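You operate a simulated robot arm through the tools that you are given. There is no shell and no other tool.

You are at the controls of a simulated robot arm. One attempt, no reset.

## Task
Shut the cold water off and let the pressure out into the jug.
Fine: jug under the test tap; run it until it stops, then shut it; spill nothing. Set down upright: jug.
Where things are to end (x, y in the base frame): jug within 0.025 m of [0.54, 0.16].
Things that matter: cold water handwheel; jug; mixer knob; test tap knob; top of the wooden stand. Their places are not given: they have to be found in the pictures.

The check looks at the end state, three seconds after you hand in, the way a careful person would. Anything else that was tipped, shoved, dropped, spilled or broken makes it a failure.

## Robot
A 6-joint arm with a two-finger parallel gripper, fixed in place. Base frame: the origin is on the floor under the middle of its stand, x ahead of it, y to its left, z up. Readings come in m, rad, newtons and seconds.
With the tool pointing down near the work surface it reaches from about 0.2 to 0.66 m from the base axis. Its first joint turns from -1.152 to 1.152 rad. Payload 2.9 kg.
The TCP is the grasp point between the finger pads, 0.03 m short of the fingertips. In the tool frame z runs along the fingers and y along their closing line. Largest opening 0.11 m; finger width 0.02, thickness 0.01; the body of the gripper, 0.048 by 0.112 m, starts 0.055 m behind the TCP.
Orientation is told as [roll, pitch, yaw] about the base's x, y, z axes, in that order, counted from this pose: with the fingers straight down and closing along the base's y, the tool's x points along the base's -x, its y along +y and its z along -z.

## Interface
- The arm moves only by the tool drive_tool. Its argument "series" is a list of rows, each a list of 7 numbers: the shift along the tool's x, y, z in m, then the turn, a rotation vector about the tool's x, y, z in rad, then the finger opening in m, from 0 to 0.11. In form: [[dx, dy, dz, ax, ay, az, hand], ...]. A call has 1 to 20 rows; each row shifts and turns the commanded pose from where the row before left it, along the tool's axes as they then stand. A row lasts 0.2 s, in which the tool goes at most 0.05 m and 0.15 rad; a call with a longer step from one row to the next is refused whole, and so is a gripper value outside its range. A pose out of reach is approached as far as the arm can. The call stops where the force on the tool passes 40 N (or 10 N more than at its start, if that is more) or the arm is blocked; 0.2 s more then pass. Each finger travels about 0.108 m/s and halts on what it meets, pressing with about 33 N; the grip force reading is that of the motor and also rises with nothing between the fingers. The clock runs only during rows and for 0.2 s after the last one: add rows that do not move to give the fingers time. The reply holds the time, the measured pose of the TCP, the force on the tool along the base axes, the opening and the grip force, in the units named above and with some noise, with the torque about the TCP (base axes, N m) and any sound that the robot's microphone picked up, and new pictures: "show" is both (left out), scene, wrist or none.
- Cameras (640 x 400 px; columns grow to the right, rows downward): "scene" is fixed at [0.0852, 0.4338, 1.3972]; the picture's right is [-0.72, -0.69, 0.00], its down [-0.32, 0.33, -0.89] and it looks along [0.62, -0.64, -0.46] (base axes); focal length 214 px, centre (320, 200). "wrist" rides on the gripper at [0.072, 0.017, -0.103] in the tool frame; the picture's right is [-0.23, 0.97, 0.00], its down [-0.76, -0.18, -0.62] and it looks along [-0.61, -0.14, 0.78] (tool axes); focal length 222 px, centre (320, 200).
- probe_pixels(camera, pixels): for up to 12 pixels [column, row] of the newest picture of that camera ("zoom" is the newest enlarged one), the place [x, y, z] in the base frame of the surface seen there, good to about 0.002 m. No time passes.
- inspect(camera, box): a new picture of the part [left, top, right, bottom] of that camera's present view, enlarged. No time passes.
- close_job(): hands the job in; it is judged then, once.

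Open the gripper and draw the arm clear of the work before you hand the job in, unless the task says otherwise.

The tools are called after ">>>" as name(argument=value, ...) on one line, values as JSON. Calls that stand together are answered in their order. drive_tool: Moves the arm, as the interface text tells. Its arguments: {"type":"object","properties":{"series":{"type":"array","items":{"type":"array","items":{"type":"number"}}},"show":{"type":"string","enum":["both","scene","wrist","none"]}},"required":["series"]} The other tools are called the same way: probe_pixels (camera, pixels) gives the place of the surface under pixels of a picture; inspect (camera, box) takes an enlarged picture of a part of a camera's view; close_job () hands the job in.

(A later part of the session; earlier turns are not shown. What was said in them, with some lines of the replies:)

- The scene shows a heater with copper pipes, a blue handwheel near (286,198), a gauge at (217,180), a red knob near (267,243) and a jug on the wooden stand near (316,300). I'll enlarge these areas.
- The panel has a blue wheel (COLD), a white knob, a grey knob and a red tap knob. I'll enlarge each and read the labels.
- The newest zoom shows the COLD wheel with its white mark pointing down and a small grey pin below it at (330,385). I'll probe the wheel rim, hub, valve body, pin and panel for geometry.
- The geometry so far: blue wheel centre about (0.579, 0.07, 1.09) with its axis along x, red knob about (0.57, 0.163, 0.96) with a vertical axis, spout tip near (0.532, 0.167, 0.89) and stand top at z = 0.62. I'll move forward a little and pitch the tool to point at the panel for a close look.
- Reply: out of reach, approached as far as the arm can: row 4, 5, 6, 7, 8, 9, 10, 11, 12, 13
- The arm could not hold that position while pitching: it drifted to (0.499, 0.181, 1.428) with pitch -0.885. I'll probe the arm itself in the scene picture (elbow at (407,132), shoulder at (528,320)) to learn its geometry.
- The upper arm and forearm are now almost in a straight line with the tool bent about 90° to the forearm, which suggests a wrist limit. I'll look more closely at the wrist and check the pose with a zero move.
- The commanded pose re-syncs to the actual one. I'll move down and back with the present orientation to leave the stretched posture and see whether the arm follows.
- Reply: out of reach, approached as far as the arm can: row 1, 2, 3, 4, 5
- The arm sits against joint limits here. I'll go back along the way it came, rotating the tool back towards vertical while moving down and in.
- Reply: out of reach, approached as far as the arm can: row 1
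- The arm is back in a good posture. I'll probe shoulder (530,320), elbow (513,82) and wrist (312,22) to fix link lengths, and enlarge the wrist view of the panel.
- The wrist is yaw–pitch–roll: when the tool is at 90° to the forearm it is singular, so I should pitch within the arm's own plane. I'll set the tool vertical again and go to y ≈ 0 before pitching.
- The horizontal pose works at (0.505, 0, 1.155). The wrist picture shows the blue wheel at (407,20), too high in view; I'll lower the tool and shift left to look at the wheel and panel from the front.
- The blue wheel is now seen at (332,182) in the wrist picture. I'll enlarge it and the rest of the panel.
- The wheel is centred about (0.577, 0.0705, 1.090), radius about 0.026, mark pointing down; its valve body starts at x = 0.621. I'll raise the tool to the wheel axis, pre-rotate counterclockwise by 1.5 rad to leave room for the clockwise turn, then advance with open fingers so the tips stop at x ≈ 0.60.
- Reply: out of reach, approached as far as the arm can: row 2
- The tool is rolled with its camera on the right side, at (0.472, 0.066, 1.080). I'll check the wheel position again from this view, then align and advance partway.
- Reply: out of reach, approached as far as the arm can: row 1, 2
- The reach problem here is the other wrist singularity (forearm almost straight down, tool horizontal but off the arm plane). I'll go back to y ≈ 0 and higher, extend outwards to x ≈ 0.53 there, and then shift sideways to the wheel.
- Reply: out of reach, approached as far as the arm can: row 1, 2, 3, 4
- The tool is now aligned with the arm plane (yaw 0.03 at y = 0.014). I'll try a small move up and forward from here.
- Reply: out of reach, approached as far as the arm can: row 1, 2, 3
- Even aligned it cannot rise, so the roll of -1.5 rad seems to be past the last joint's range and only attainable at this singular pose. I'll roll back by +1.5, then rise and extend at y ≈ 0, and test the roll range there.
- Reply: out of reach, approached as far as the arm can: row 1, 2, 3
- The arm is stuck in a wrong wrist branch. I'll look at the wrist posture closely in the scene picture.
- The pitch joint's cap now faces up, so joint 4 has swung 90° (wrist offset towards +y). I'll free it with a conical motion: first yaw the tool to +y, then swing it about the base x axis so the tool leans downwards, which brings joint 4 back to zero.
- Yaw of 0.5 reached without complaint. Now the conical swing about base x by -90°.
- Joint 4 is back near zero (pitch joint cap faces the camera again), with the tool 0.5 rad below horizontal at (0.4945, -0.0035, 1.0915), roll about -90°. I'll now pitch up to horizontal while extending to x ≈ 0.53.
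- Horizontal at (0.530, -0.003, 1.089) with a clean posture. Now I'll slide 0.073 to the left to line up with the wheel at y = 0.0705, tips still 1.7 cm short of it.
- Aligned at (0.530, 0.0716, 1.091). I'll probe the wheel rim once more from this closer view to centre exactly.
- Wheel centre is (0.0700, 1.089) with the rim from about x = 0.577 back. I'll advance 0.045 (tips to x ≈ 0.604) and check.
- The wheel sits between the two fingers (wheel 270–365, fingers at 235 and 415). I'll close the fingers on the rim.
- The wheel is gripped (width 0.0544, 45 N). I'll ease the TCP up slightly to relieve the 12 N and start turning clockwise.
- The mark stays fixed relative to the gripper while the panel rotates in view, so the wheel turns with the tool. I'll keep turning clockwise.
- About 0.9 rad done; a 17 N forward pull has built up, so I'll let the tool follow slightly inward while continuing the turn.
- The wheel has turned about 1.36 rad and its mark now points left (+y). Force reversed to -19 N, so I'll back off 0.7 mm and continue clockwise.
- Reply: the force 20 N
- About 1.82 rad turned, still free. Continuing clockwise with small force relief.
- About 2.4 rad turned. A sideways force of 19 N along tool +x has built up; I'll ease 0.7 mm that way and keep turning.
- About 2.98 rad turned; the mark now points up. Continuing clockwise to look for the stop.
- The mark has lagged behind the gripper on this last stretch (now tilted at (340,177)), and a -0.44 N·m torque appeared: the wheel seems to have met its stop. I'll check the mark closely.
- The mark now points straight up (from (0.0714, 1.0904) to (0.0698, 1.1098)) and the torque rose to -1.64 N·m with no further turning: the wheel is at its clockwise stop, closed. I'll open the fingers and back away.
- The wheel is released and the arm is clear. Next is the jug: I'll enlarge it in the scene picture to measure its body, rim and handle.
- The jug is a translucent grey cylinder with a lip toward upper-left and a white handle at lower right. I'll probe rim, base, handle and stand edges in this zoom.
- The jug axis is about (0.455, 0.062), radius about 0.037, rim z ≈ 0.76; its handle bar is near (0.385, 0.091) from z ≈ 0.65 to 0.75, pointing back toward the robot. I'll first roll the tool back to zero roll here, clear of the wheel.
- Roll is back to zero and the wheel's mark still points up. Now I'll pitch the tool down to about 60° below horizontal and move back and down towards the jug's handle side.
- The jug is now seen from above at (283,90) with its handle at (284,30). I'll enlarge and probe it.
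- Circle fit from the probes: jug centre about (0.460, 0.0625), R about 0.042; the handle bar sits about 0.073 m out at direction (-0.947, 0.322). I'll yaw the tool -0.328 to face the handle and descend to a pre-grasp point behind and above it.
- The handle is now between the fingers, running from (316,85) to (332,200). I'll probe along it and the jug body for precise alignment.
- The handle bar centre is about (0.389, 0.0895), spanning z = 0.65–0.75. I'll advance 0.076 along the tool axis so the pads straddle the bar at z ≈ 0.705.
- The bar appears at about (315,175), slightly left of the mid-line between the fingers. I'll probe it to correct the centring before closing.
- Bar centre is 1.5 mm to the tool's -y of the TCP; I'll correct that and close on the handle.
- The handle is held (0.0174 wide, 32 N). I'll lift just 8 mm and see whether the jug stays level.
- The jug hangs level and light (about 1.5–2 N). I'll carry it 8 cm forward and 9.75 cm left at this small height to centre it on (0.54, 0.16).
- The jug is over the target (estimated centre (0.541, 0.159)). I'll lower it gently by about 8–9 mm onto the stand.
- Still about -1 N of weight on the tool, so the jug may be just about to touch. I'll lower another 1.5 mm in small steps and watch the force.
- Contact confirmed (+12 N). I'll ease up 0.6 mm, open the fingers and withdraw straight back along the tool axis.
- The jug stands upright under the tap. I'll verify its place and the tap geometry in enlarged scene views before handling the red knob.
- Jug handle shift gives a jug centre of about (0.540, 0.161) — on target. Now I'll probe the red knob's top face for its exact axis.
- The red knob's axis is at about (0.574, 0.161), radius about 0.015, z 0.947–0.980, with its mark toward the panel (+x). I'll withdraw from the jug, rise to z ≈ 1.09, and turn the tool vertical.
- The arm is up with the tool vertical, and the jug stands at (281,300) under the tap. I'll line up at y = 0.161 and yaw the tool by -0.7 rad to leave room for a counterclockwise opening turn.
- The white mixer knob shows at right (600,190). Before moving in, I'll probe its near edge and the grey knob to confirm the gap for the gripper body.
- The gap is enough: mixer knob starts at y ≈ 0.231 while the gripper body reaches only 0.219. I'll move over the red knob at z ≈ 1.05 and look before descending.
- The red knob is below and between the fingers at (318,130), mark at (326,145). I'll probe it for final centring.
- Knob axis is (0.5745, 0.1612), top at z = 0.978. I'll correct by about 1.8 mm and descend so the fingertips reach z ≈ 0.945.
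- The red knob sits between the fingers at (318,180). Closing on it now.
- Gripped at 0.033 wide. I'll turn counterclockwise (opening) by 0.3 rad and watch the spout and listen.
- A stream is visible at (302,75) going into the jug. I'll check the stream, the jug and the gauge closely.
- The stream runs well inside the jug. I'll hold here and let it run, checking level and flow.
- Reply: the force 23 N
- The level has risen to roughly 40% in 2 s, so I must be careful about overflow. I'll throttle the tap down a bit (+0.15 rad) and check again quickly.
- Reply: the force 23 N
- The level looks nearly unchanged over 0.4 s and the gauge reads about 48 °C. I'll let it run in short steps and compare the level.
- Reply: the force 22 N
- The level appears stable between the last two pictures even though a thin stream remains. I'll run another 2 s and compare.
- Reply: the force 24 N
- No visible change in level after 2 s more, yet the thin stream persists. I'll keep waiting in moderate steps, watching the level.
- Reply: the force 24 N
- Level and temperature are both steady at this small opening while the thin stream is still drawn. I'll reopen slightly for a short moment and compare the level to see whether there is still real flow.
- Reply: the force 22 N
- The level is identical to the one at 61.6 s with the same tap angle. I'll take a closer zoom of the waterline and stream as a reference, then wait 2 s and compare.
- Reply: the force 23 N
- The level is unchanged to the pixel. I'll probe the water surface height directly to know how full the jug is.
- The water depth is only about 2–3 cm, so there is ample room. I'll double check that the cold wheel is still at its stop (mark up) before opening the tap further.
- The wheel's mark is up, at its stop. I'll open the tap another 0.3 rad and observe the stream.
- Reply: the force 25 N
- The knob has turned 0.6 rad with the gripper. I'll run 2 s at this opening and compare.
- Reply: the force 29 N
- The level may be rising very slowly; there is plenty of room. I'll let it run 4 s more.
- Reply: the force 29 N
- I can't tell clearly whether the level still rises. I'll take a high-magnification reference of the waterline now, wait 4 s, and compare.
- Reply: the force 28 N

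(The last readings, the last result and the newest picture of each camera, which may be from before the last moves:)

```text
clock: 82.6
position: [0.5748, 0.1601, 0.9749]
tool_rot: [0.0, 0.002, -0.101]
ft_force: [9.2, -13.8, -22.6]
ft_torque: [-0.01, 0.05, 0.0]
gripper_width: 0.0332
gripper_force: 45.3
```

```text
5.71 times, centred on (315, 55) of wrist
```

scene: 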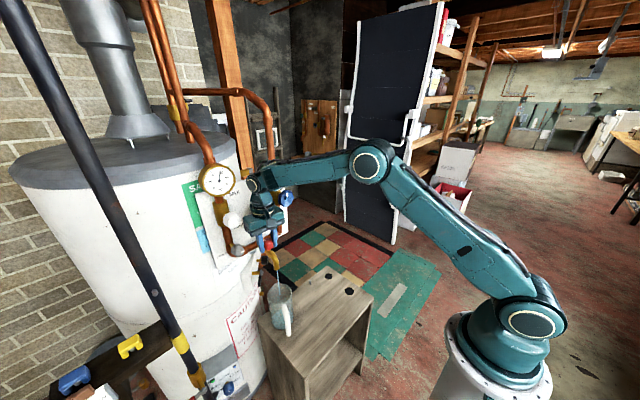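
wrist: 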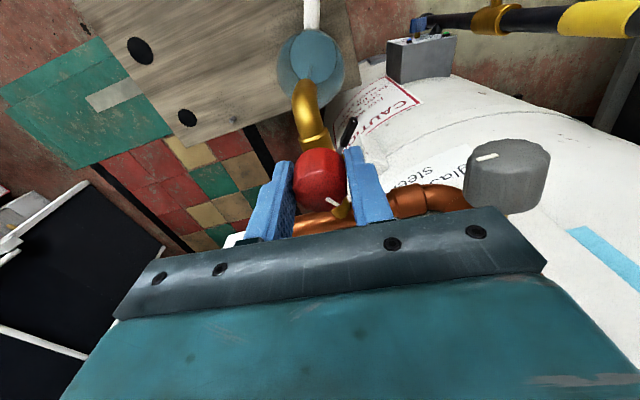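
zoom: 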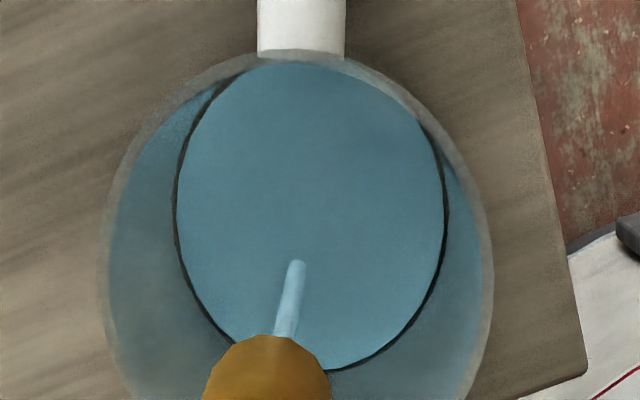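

The waterline has risen by roughly half a pixel in 4 s: real but slow flow. I'll open the tap further (another 0.6 rad) to let the pressure out faster and keep watching.

>>> drive_tool(series=[[0, 0, 0, 0, 0, -0.12, 0.02], [0, 0, 0, 0, 0, -0.12, 0.02], [0, 0, 0, 0, 0, -0.12, 0.02], [0, 0, 0, 0, 0, -0.12, 0.02], [0, 0, 0, 0, 0, -0.12, 0.02]])

>>> inspect(camera="scene", box=[272, 298, 304, 334])

>>> inspect(camera="scene", box=[245, 235, 315, 345])

```text
clock: 83.8
position: [0.574, 0.1592, 0.9753]
tool_rot: [0.002, 0.002, 0.501]
ft_force: [5.3, -20.9, -18.0]
ft_torque: [-0.89, 0.97, -0.04]
gripper_width: 0.0333
gripper_force: 45.1
```

scene: 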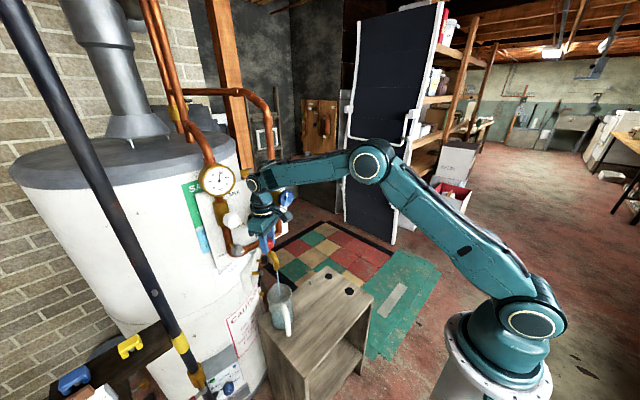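
wrist: 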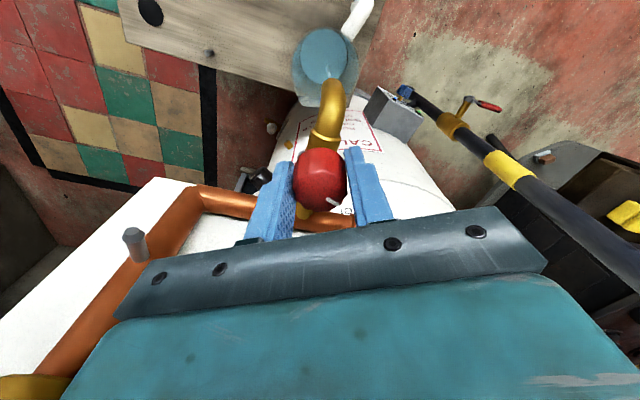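

```text
11.11 times, centred on (288, 316) of scene
```

zoom: 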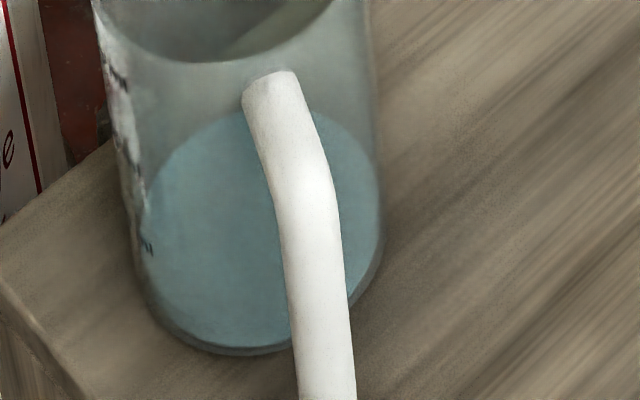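

```text
3.64 times, centred on (280, 290) of scene
```

zoom: 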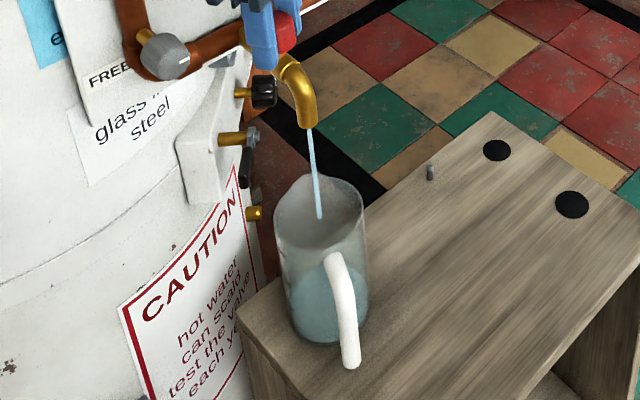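

The tap is now open about 1.2 rad. I'll run 4 s and compare the waterline (now at row ≈ 112 of the zoom).

>>> drive_tool(series=[[0, 0, 0, 0, 0, 0, 0.02], [0, 0, 0, 0, 0, 0, 0.02], [0, 0, 0, 0, 0, 0, 0.02], [0, 0, 0, 0, 0, 0, 0.02], [0, 0, 0, 0, 0, 0, 0.02], [0, 0, 0, 0, 0, 0, 0.02], [0, 0, 0, 0, 0, 0, 0.02], [0, 0, 0, 0, 0, 0, 0.02], [0, 0, 0, 0, 0, 0, 0.02], [0, 0, 0, 0, 0, 0, 0.02], [0, 0, 0, 0, 0, 0, 0.02], [0, 0, 0, 0, 0, 0, 0.02], [0, 0, 0, 0, 0, 0, 0.02], [0, 0, 0, 0, 0, 0, 0.02], [0, 0, 0, 0, 0, 0, 0.02], [0, 0, 0, 0, 0, 0, 0.02], [0, 0, 0, 0, 0, 0, 0.02], [0, 0, 0, 0, 0, 0, 0.02], [0, 0, 0, 0, 0, 0, 0.02], [0, 0, 0, 0, 0, 0, 0.02]], show="none")

>>> inspect(camera="scene", box=[272, 298, 304, 334])

>>> inspect(camera="scene", box=[190, 155, 250, 205])

>>> inspect(camera="scene", box=[245, 235, 315, 345])

```text
clock: 88.0
position: [0.5743, 0.1596, 0.9752]
tool_rot: [0.002, 0.001, 0.498]
ft_force: [-0.8, -22.4, -14.6]
ft_torque: [-0.37, -0.02, -0.02]
gripper_width: 0.0332
gripper_force: 44.8
```

```text
11.11 times, centred on (288, 316) of scene
```

zoom: 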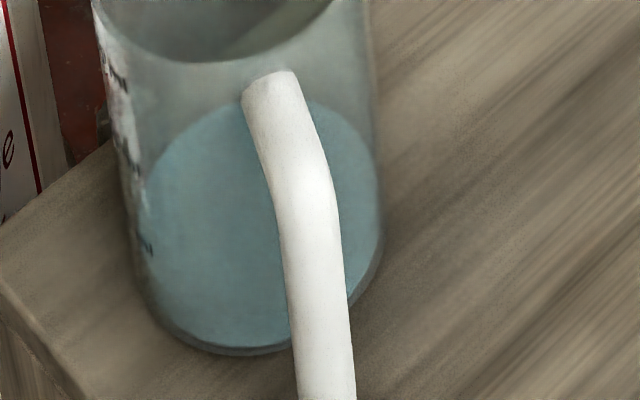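

```text
8.00 times, centred on (220, 180) of scene
```

zoom: 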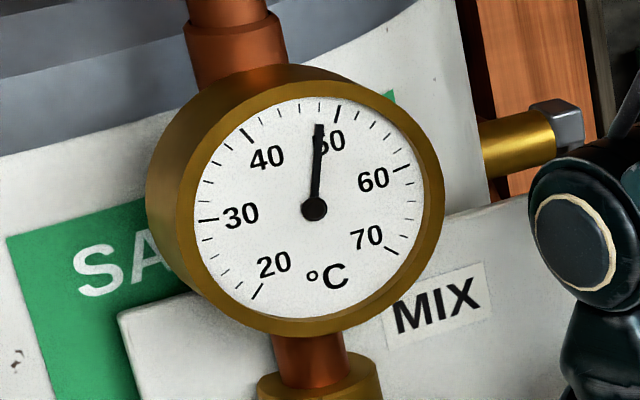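

```text
3.64 times, centred on (280, 290) of scene
```

zoom: 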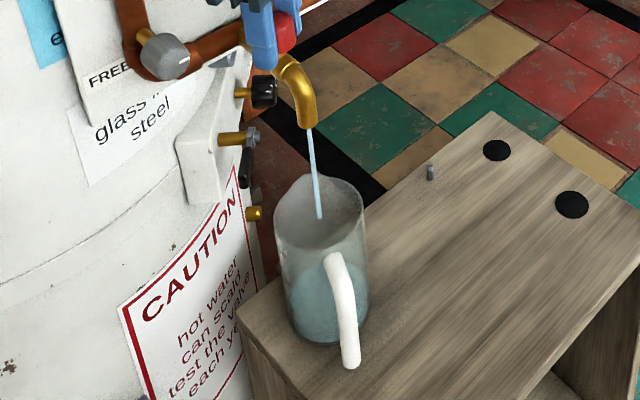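

The waterline rose about 12 zoom pixels (≈4 mm) in 4 s, so flow scales with opening and there is still lots of headroom. I'll continue and see whether the rate falls off.

>>> drive_tool(series=[[0, 0, 0, 0, 0, 0, 0.02], [0, 0, 0, 0, 0, 0, 0.02], [0, 0, 0, 0, 0, 0, 0.02], [0, 0, 0, 0, 0, 0, 0.02], [0, 0, 0, 0, 0, 0, 0.02], [0, 0, 0, 0, 0, 0, 0.02], [0, 0, 0, 0, 0, 0, 0.02], [0, 0, 0, 0, 0, 0, 0.02], [0, 0, 0, 0, 0, 0, 0.02], [0, 0, 0, 0, 0, 0, 0.02], [0, 0, 0, 0, 0, 0, 0.02], [0, 0, 0, 0, 0, 0, 0.02], [0, 0, 0, 0, 0, 0, 0.02], [0, 0, 0, 0, 0, 0, 0.02], [0, 0, 0, 0, 0, 0, 0.02], [0, 0, 0, 0, 0, 0, 0.02], [0, 0, 0, 0, 0, 0, 0.02], [0, 0, 0, 0, 0, 0, 0.02], [0, 0, 0, 0, 0, 0, 0.02], [0, 0, 0, 0, 0, 0, 0.02]], show="none")

>>> inspect(camera="scene", box=[272, 298, 304, 334])

>>> inspect(camera="scene", box=[260, 265, 310, 335])

```text
clock: 92.2
position: [0.5737, 0.1589, 0.9746]
tool_rot: [0.002, 0.0, 0.5]
ft_force: [1.4, -20.7, -14.0]
ft_torque: [-0.33, -0.05, -0.03]
gripper_width: 0.0332
gripper_force: 44.9
```

```text
11.11 times, centred on (288, 316) of scene
```

zoom: 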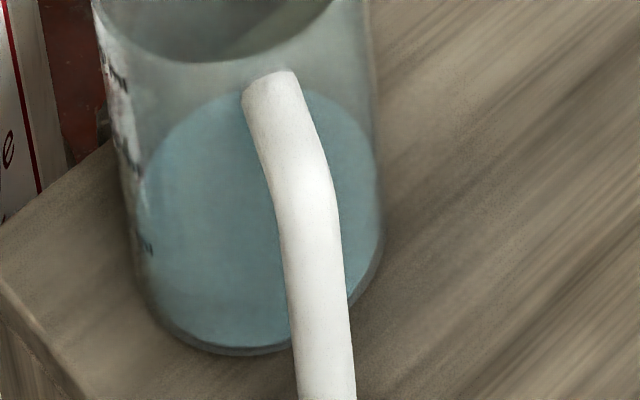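

```text
5.71 times, centred on (285, 300) of scene
```

zoom: 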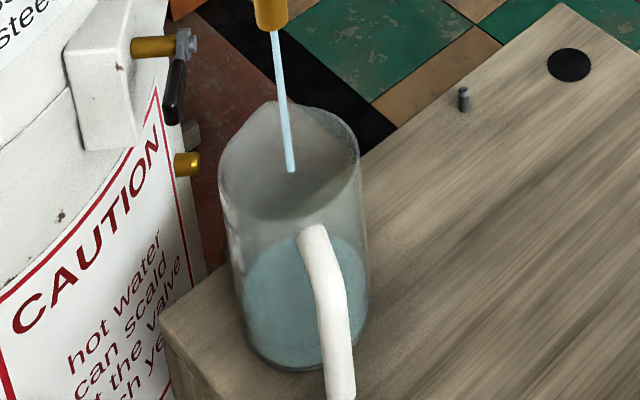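

Waterline at row ≈ 88, a steady rise of about 1 px of the raw picture per 4 s. There is still about 22 px to the rim, so I'll run 8 s more and check.

>>> drive_tool(series=[[0, 0, 0, 0, 0, 0, 0.02], [0, 0, 0, 0, 0, 0, 0.02], [0, 0, 0, 0, 0, 0, 0.02], [0, 0, 0, 0, 0, 0, 0.02], [0, 0, 0, 0, 0, 0, 0.02], [0, 0, 0, 0, 0, 0, 0.02], [0, 0, 0, 0, 0, 0, 0.02], [0, 0, 0, 0, 0, 0, 0.02], [0, 0, 0, 0, 0, 0, 0.02], [0, 0, 0, 0, 0, 0, 0.02], [0, 0, 0, 0, 0, 0, 0.02], [0, 0, 0, 0, 0, 0, 0.02], [0, 0, 0, 0, 0, 0, 0.02], [0, 0, 0, 0, 0, 0, 0.02], [0, 0, 0, 0, 0, 0, 0.02], [0, 0, 0, 0, 0, 0, 0.02], [0, 0, 0, 0, 0, 0, 0.02], [0, 0, 0, 0, 0, 0, 0.02], [0, 0, 0, 0, 0, 0, 0.02], [0, 0, 0, 0, 0, 0, 0.02]], show="none")

>>> drive_tool(series=[[0, 0, 0, 0, 0, 0, 0.02], [0, 0, 0, 0, 0, 0, 0.02], [0, 0, 0, 0, 0, 0, 0.02], [0, 0, 0, 0, 0, 0, 0.02], [0, 0, 0, 0, 0, 0, 0.02], [0, 0, 0, 0, 0, 0, 0.02], [0, 0, 0, 0, 0, 0, 0.02], [0, 0, 0, 0, 0, 0, 0.02], [0, 0, 0, 0, 0, 0, 0.02], [0, 0, 0, 0, 0, 0, 0.02], [0, 0, 0, 0, 0, 0, 0.02], [0, 0, 0, 0, 0, 0, 0.02], [0, 0, 0, 0, 0, 0, 0.02], [0, 0, 0, 0, 0, 0, 0.02], [0, 0, 0, 0, 0, 0, 0.02], [0, 0, 0, 0, 0, 0, 0.02], [0, 0, 0, 0, 0, 0, 0.02], [0, 0, 0, 0, 0, 0, 0.02], [0, 0, 0, 0, 0, 0, 0.02], [0, 0, 0, 0, 0, 0, 0.02]], show="none")

>>> inspect(camera="scene", box=[272, 298, 304, 334])

>>> inspect(camera="scene", box=[260, 265, 310, 335])

```text
clock: 96.4
position: [0.5748, 0.1601, 0.9742]
tool_rot: [0.002, -0.001, 0.499]
ft_force: [2.1, -20.4, -12.7]
ft_torque: [-0.32, -0.03, -0.02]
gripper_width: 0.033
gripper_force: 45.5
```

```text
clock: 100.6
position: [0.5742, 0.1595, 0.9755]
tool_rot: [0.003, 0.001, 0.499]
ft_force: [2.3, -22.1, -11.9]
ft_torque: [-0.32, -0.02, -0.03]
gripper_width: 0.033
gripper_force: 45.0
```

```text
11.11 times, centred on (288, 316) of scene
```

zoom: 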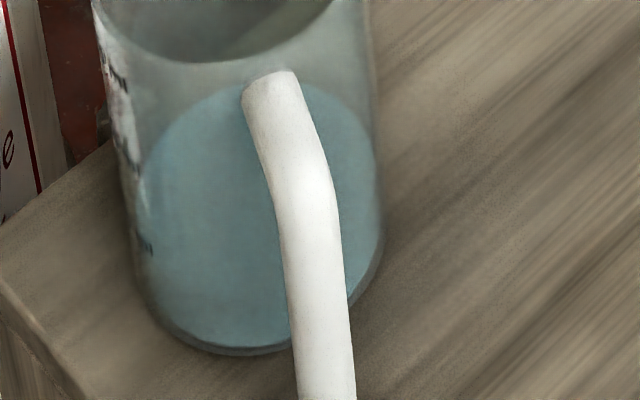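

```text
5.71 times, centred on (285, 300) of scene
```

zoom: 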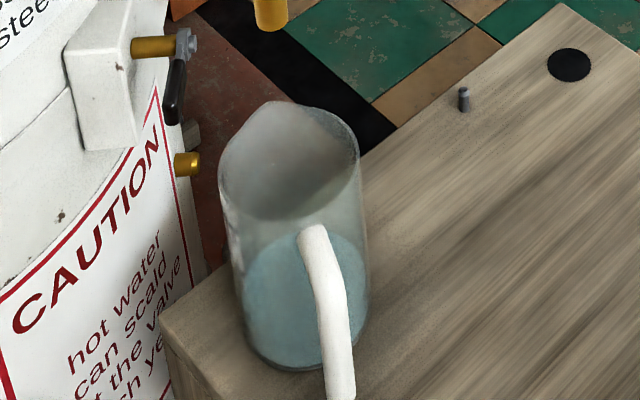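

The stream has stopped — the pressure is out. Now I'll shut the tap by turning clockwise the full 1.2 rad back, plus a little more until it meets its stop.

>>> drive_tool(series=[[0, 0, 0, 0, 0, 0.12, 0.02], [0, 0, 0, 0, 0, 0.12, 0.02], [0, 0, 0, 0, 0, 0.12, 0.02], [0, 0, 0, 0, 0, 0.12, 0.02], [0, 0, 0, 0, 0, 0.12, 0.02], [0, 0, 0, 0, 0, 0.12, 0.02], [0, 0, 0, 0, 0, 0.12, 0.02], [0, 0, 0, 0, 0, 0.12, 0.02]], show="wrist")

>>> drive_tool(series=[[0, 0, 0, 0, 0, 0.12, 0.02], [0, 0, 0, 0, 0, 0.12, 0.02], [0, 0, 0, 0, 0, 0.05, 0.02], [0, 0, 0, 0, 0, 0, 0.02]])

```text
clock: 102.4
position: [0.5733, 0.1611, 0.9753]
tool_rot: [0.002, 0.001, -0.463]
ft_force: [-1.8, -20.2, -10.2]
ft_torque: [-0.37, -1.19, -0.04]
gripper_width: 0.033
gripper_force: 44.9
```

wrist: 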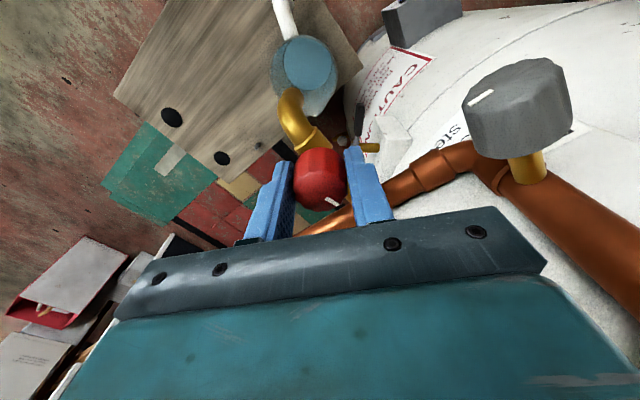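

```text
clock: 103.4
position: [0.5737, 0.1613, 0.9754]
tool_rot: [-0.001, 0.001, -0.749]
ft_force: [-1.1, -15.0, -7.4]
ft_torque: [0.31, 0.45, 0.87]
gripper_width: 0.0333
gripper_force: 44.9
```

scene: 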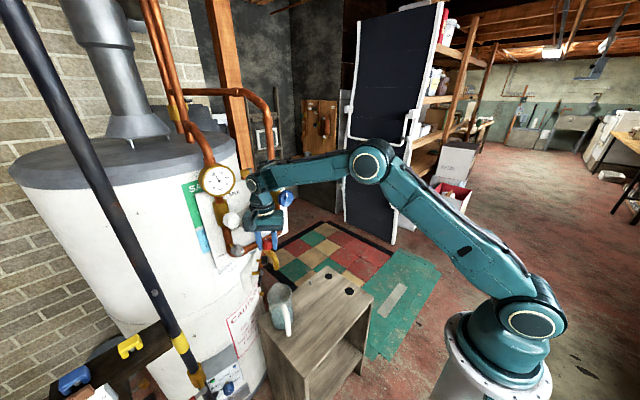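
wrist: 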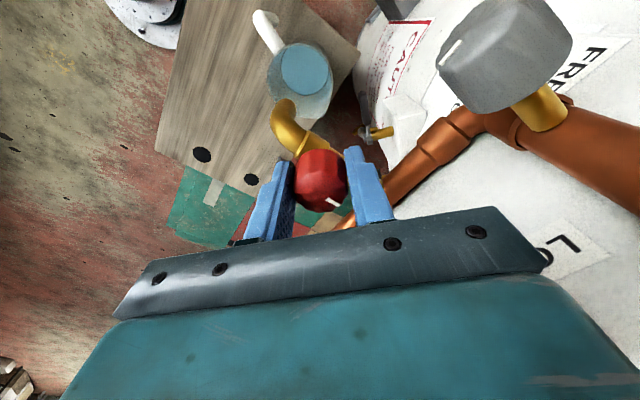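

A torque of 0.87 N·m now resists further clockwise turning, so the tap is at its closed stop. I'll check the mark, then release and rise straight up.

>>> inspect(camera="wrist", box=[260, 110, 390, 230])

>>> drive_tool(series=[[0, 0, 0, 0, 0, 0, 0.06], [0, 0, 0, 0, 0, 0, 0.06], [0, 0, -0.02, 0, 0, 0, 0.06], [0, 0, -0.02, 0, 0, 0, 0.06], [0, 0, -0.02, 0, 0, 0, 0.06], [0, 0, -0.02, 0, 0, 0, 0.06]])

```text
3.33 times, centred on (325, 170) of wrist
```

zoom: 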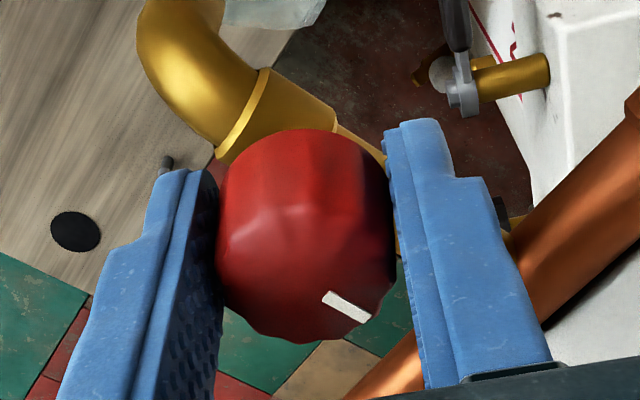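

```text
clock: 104.8
position: [0.5732, 0.1624, 1.0545]
tool_rot: [0.0, 0.001, -0.747]
ft_force: [-0.7, -0.2, 0.1]
ft_torque: [0.03, 0.04, 0.02]
gripper_width: 0.0601
gripper_force: 0.1
```

scene: 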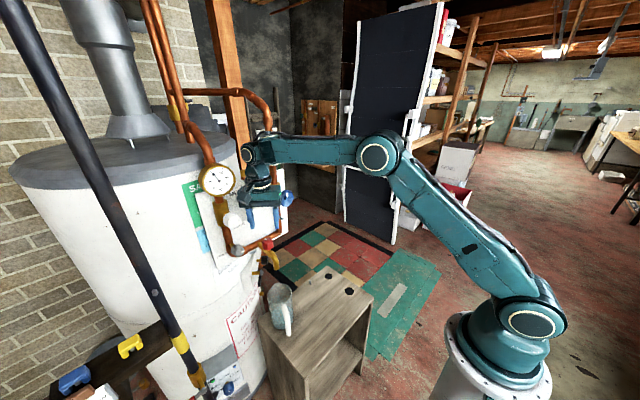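
wrist: 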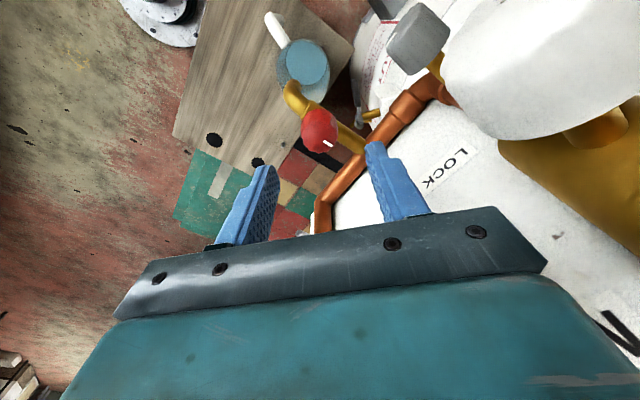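

The tap is released with its mark toward the panel again. I'll back the arm straight out in -x, unwind the yaw and open the gripper.

>>> drive_tool(series=[[0.0275, -0.0255, 0, 0, 0, 0, 0.06], [0.0275, -0.0255, 0, 0, 0, 0, 0.06], [0.0275, -0.0255, 0, 0, 0, 0, 0.06], [0.0275, -0.0255, 0, 0, 0, 0, 0.06], [0, 0, 0, 0, 0, -0.149, 0.06], [0, 0, 0, 0, 0, -0.149, 0.06], [0, 0, 0, 0, 0, -0.149, 0.06], [0, 0, 0, 0, 0, -0.149, 0.06], [0, 0, 0, 0, 0, -0.149, 0.06], [0.02, 0, -0.02, 0, 0, 0, 0.11], [0.02, 0, -0.02, 0, 0, 0, 0.11]])

>>> inspect(camera="scene", box=[180, 140, 340, 290])

>>> inspect(camera="scene", box=[245, 235, 345, 345])

```text
clock: 107.2
position: [0.3848, 0.1618, 1.0961]
tool_rot: [-0.001, 0.0, -0.006]
ft_force: [0.0, 0.0, 0.2]
ft_torque: [-0.03, 0.03, -0.02]
gripper_width: 0.1102
gripper_force: 0.1
```

scene: 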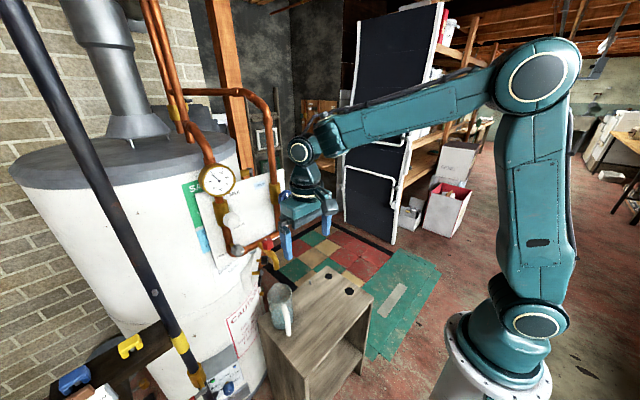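
wrist: 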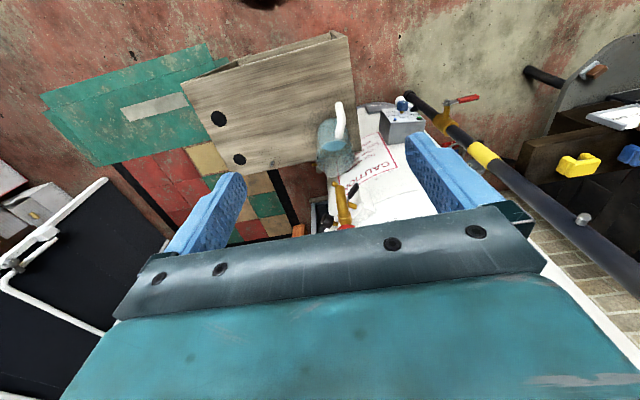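

```text
2.67 times, centred on (260, 215) of scene
```

zoom: 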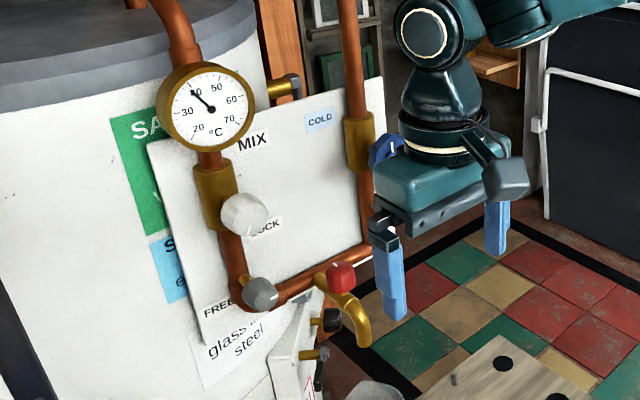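

```text
3.64 times, centred on (295, 290) of scene
```

zoom: 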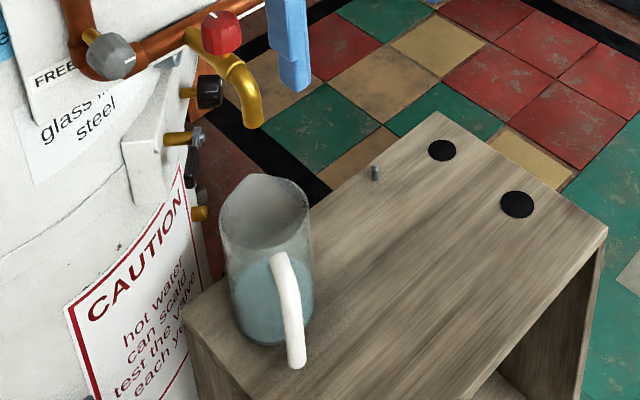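

Everything looks in order: tap dry, jug upright with water, red knob mark toward the panel. One last check of the mixer knob, and the jug's position, before handing in.

>>> inspect(camera="scene", box=[200, 190, 280, 240])

>>> inspect(camera="wrist", box=[280, 80, 400, 240])

>>> probe_pixels(camera="wrist", pixels=[[318, 140], [355, 140], [337, 155], [338, 110], [342, 135], [320, 160], [352, 160]])

```text
8.00 times, centred on (240, 215) of scene
```

zoom: 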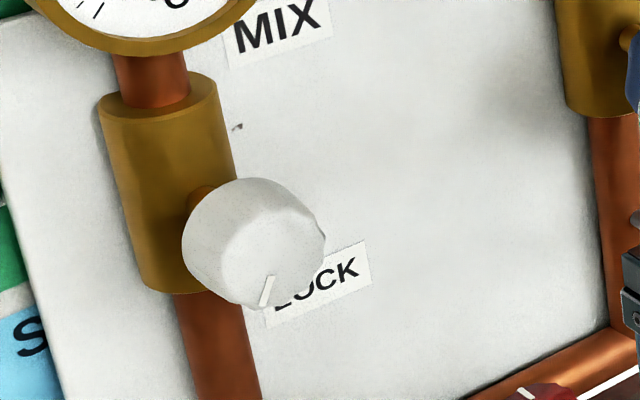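

```text
2.50 times, centred on (340, 160) of wrist
```

zoom: 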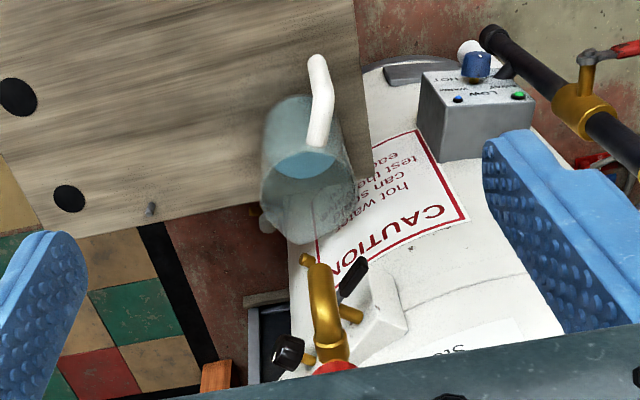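

```text
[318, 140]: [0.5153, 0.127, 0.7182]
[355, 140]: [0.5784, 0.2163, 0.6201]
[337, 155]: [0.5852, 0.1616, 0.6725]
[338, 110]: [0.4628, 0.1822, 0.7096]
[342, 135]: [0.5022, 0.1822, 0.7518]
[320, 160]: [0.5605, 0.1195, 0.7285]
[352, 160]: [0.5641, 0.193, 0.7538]
```

The mixer knob's mark is exactly where it was at the start. The jug stands upright at about (0.54, 0.16) with no water outside it. The cold wheel and tap are shut and the arm is clear with its gripper open, so I'm handing in.

>>> close_job()

```text
The job is handed in.
```

The cold water is shut off and the pressure has been let out into the jug. I've handed the job in, but no result has come back yet.

- **Cold water handwheel:** turned clockwise about half a turn to its stop. Its mark now points straight up.
- **Jug:** upright on the wooden stand under the tap, centred at about (0.54, 0.16). It is only partly full, and I saw no water outside it.
- **Test tap:** left open until the stream stopped by itself, then turned back to its closed stop.
- **Mixer knob:** not touched. Its mark is where it was at the start.
- **Arm:** pulled back clear of the panel, with the gripper open.
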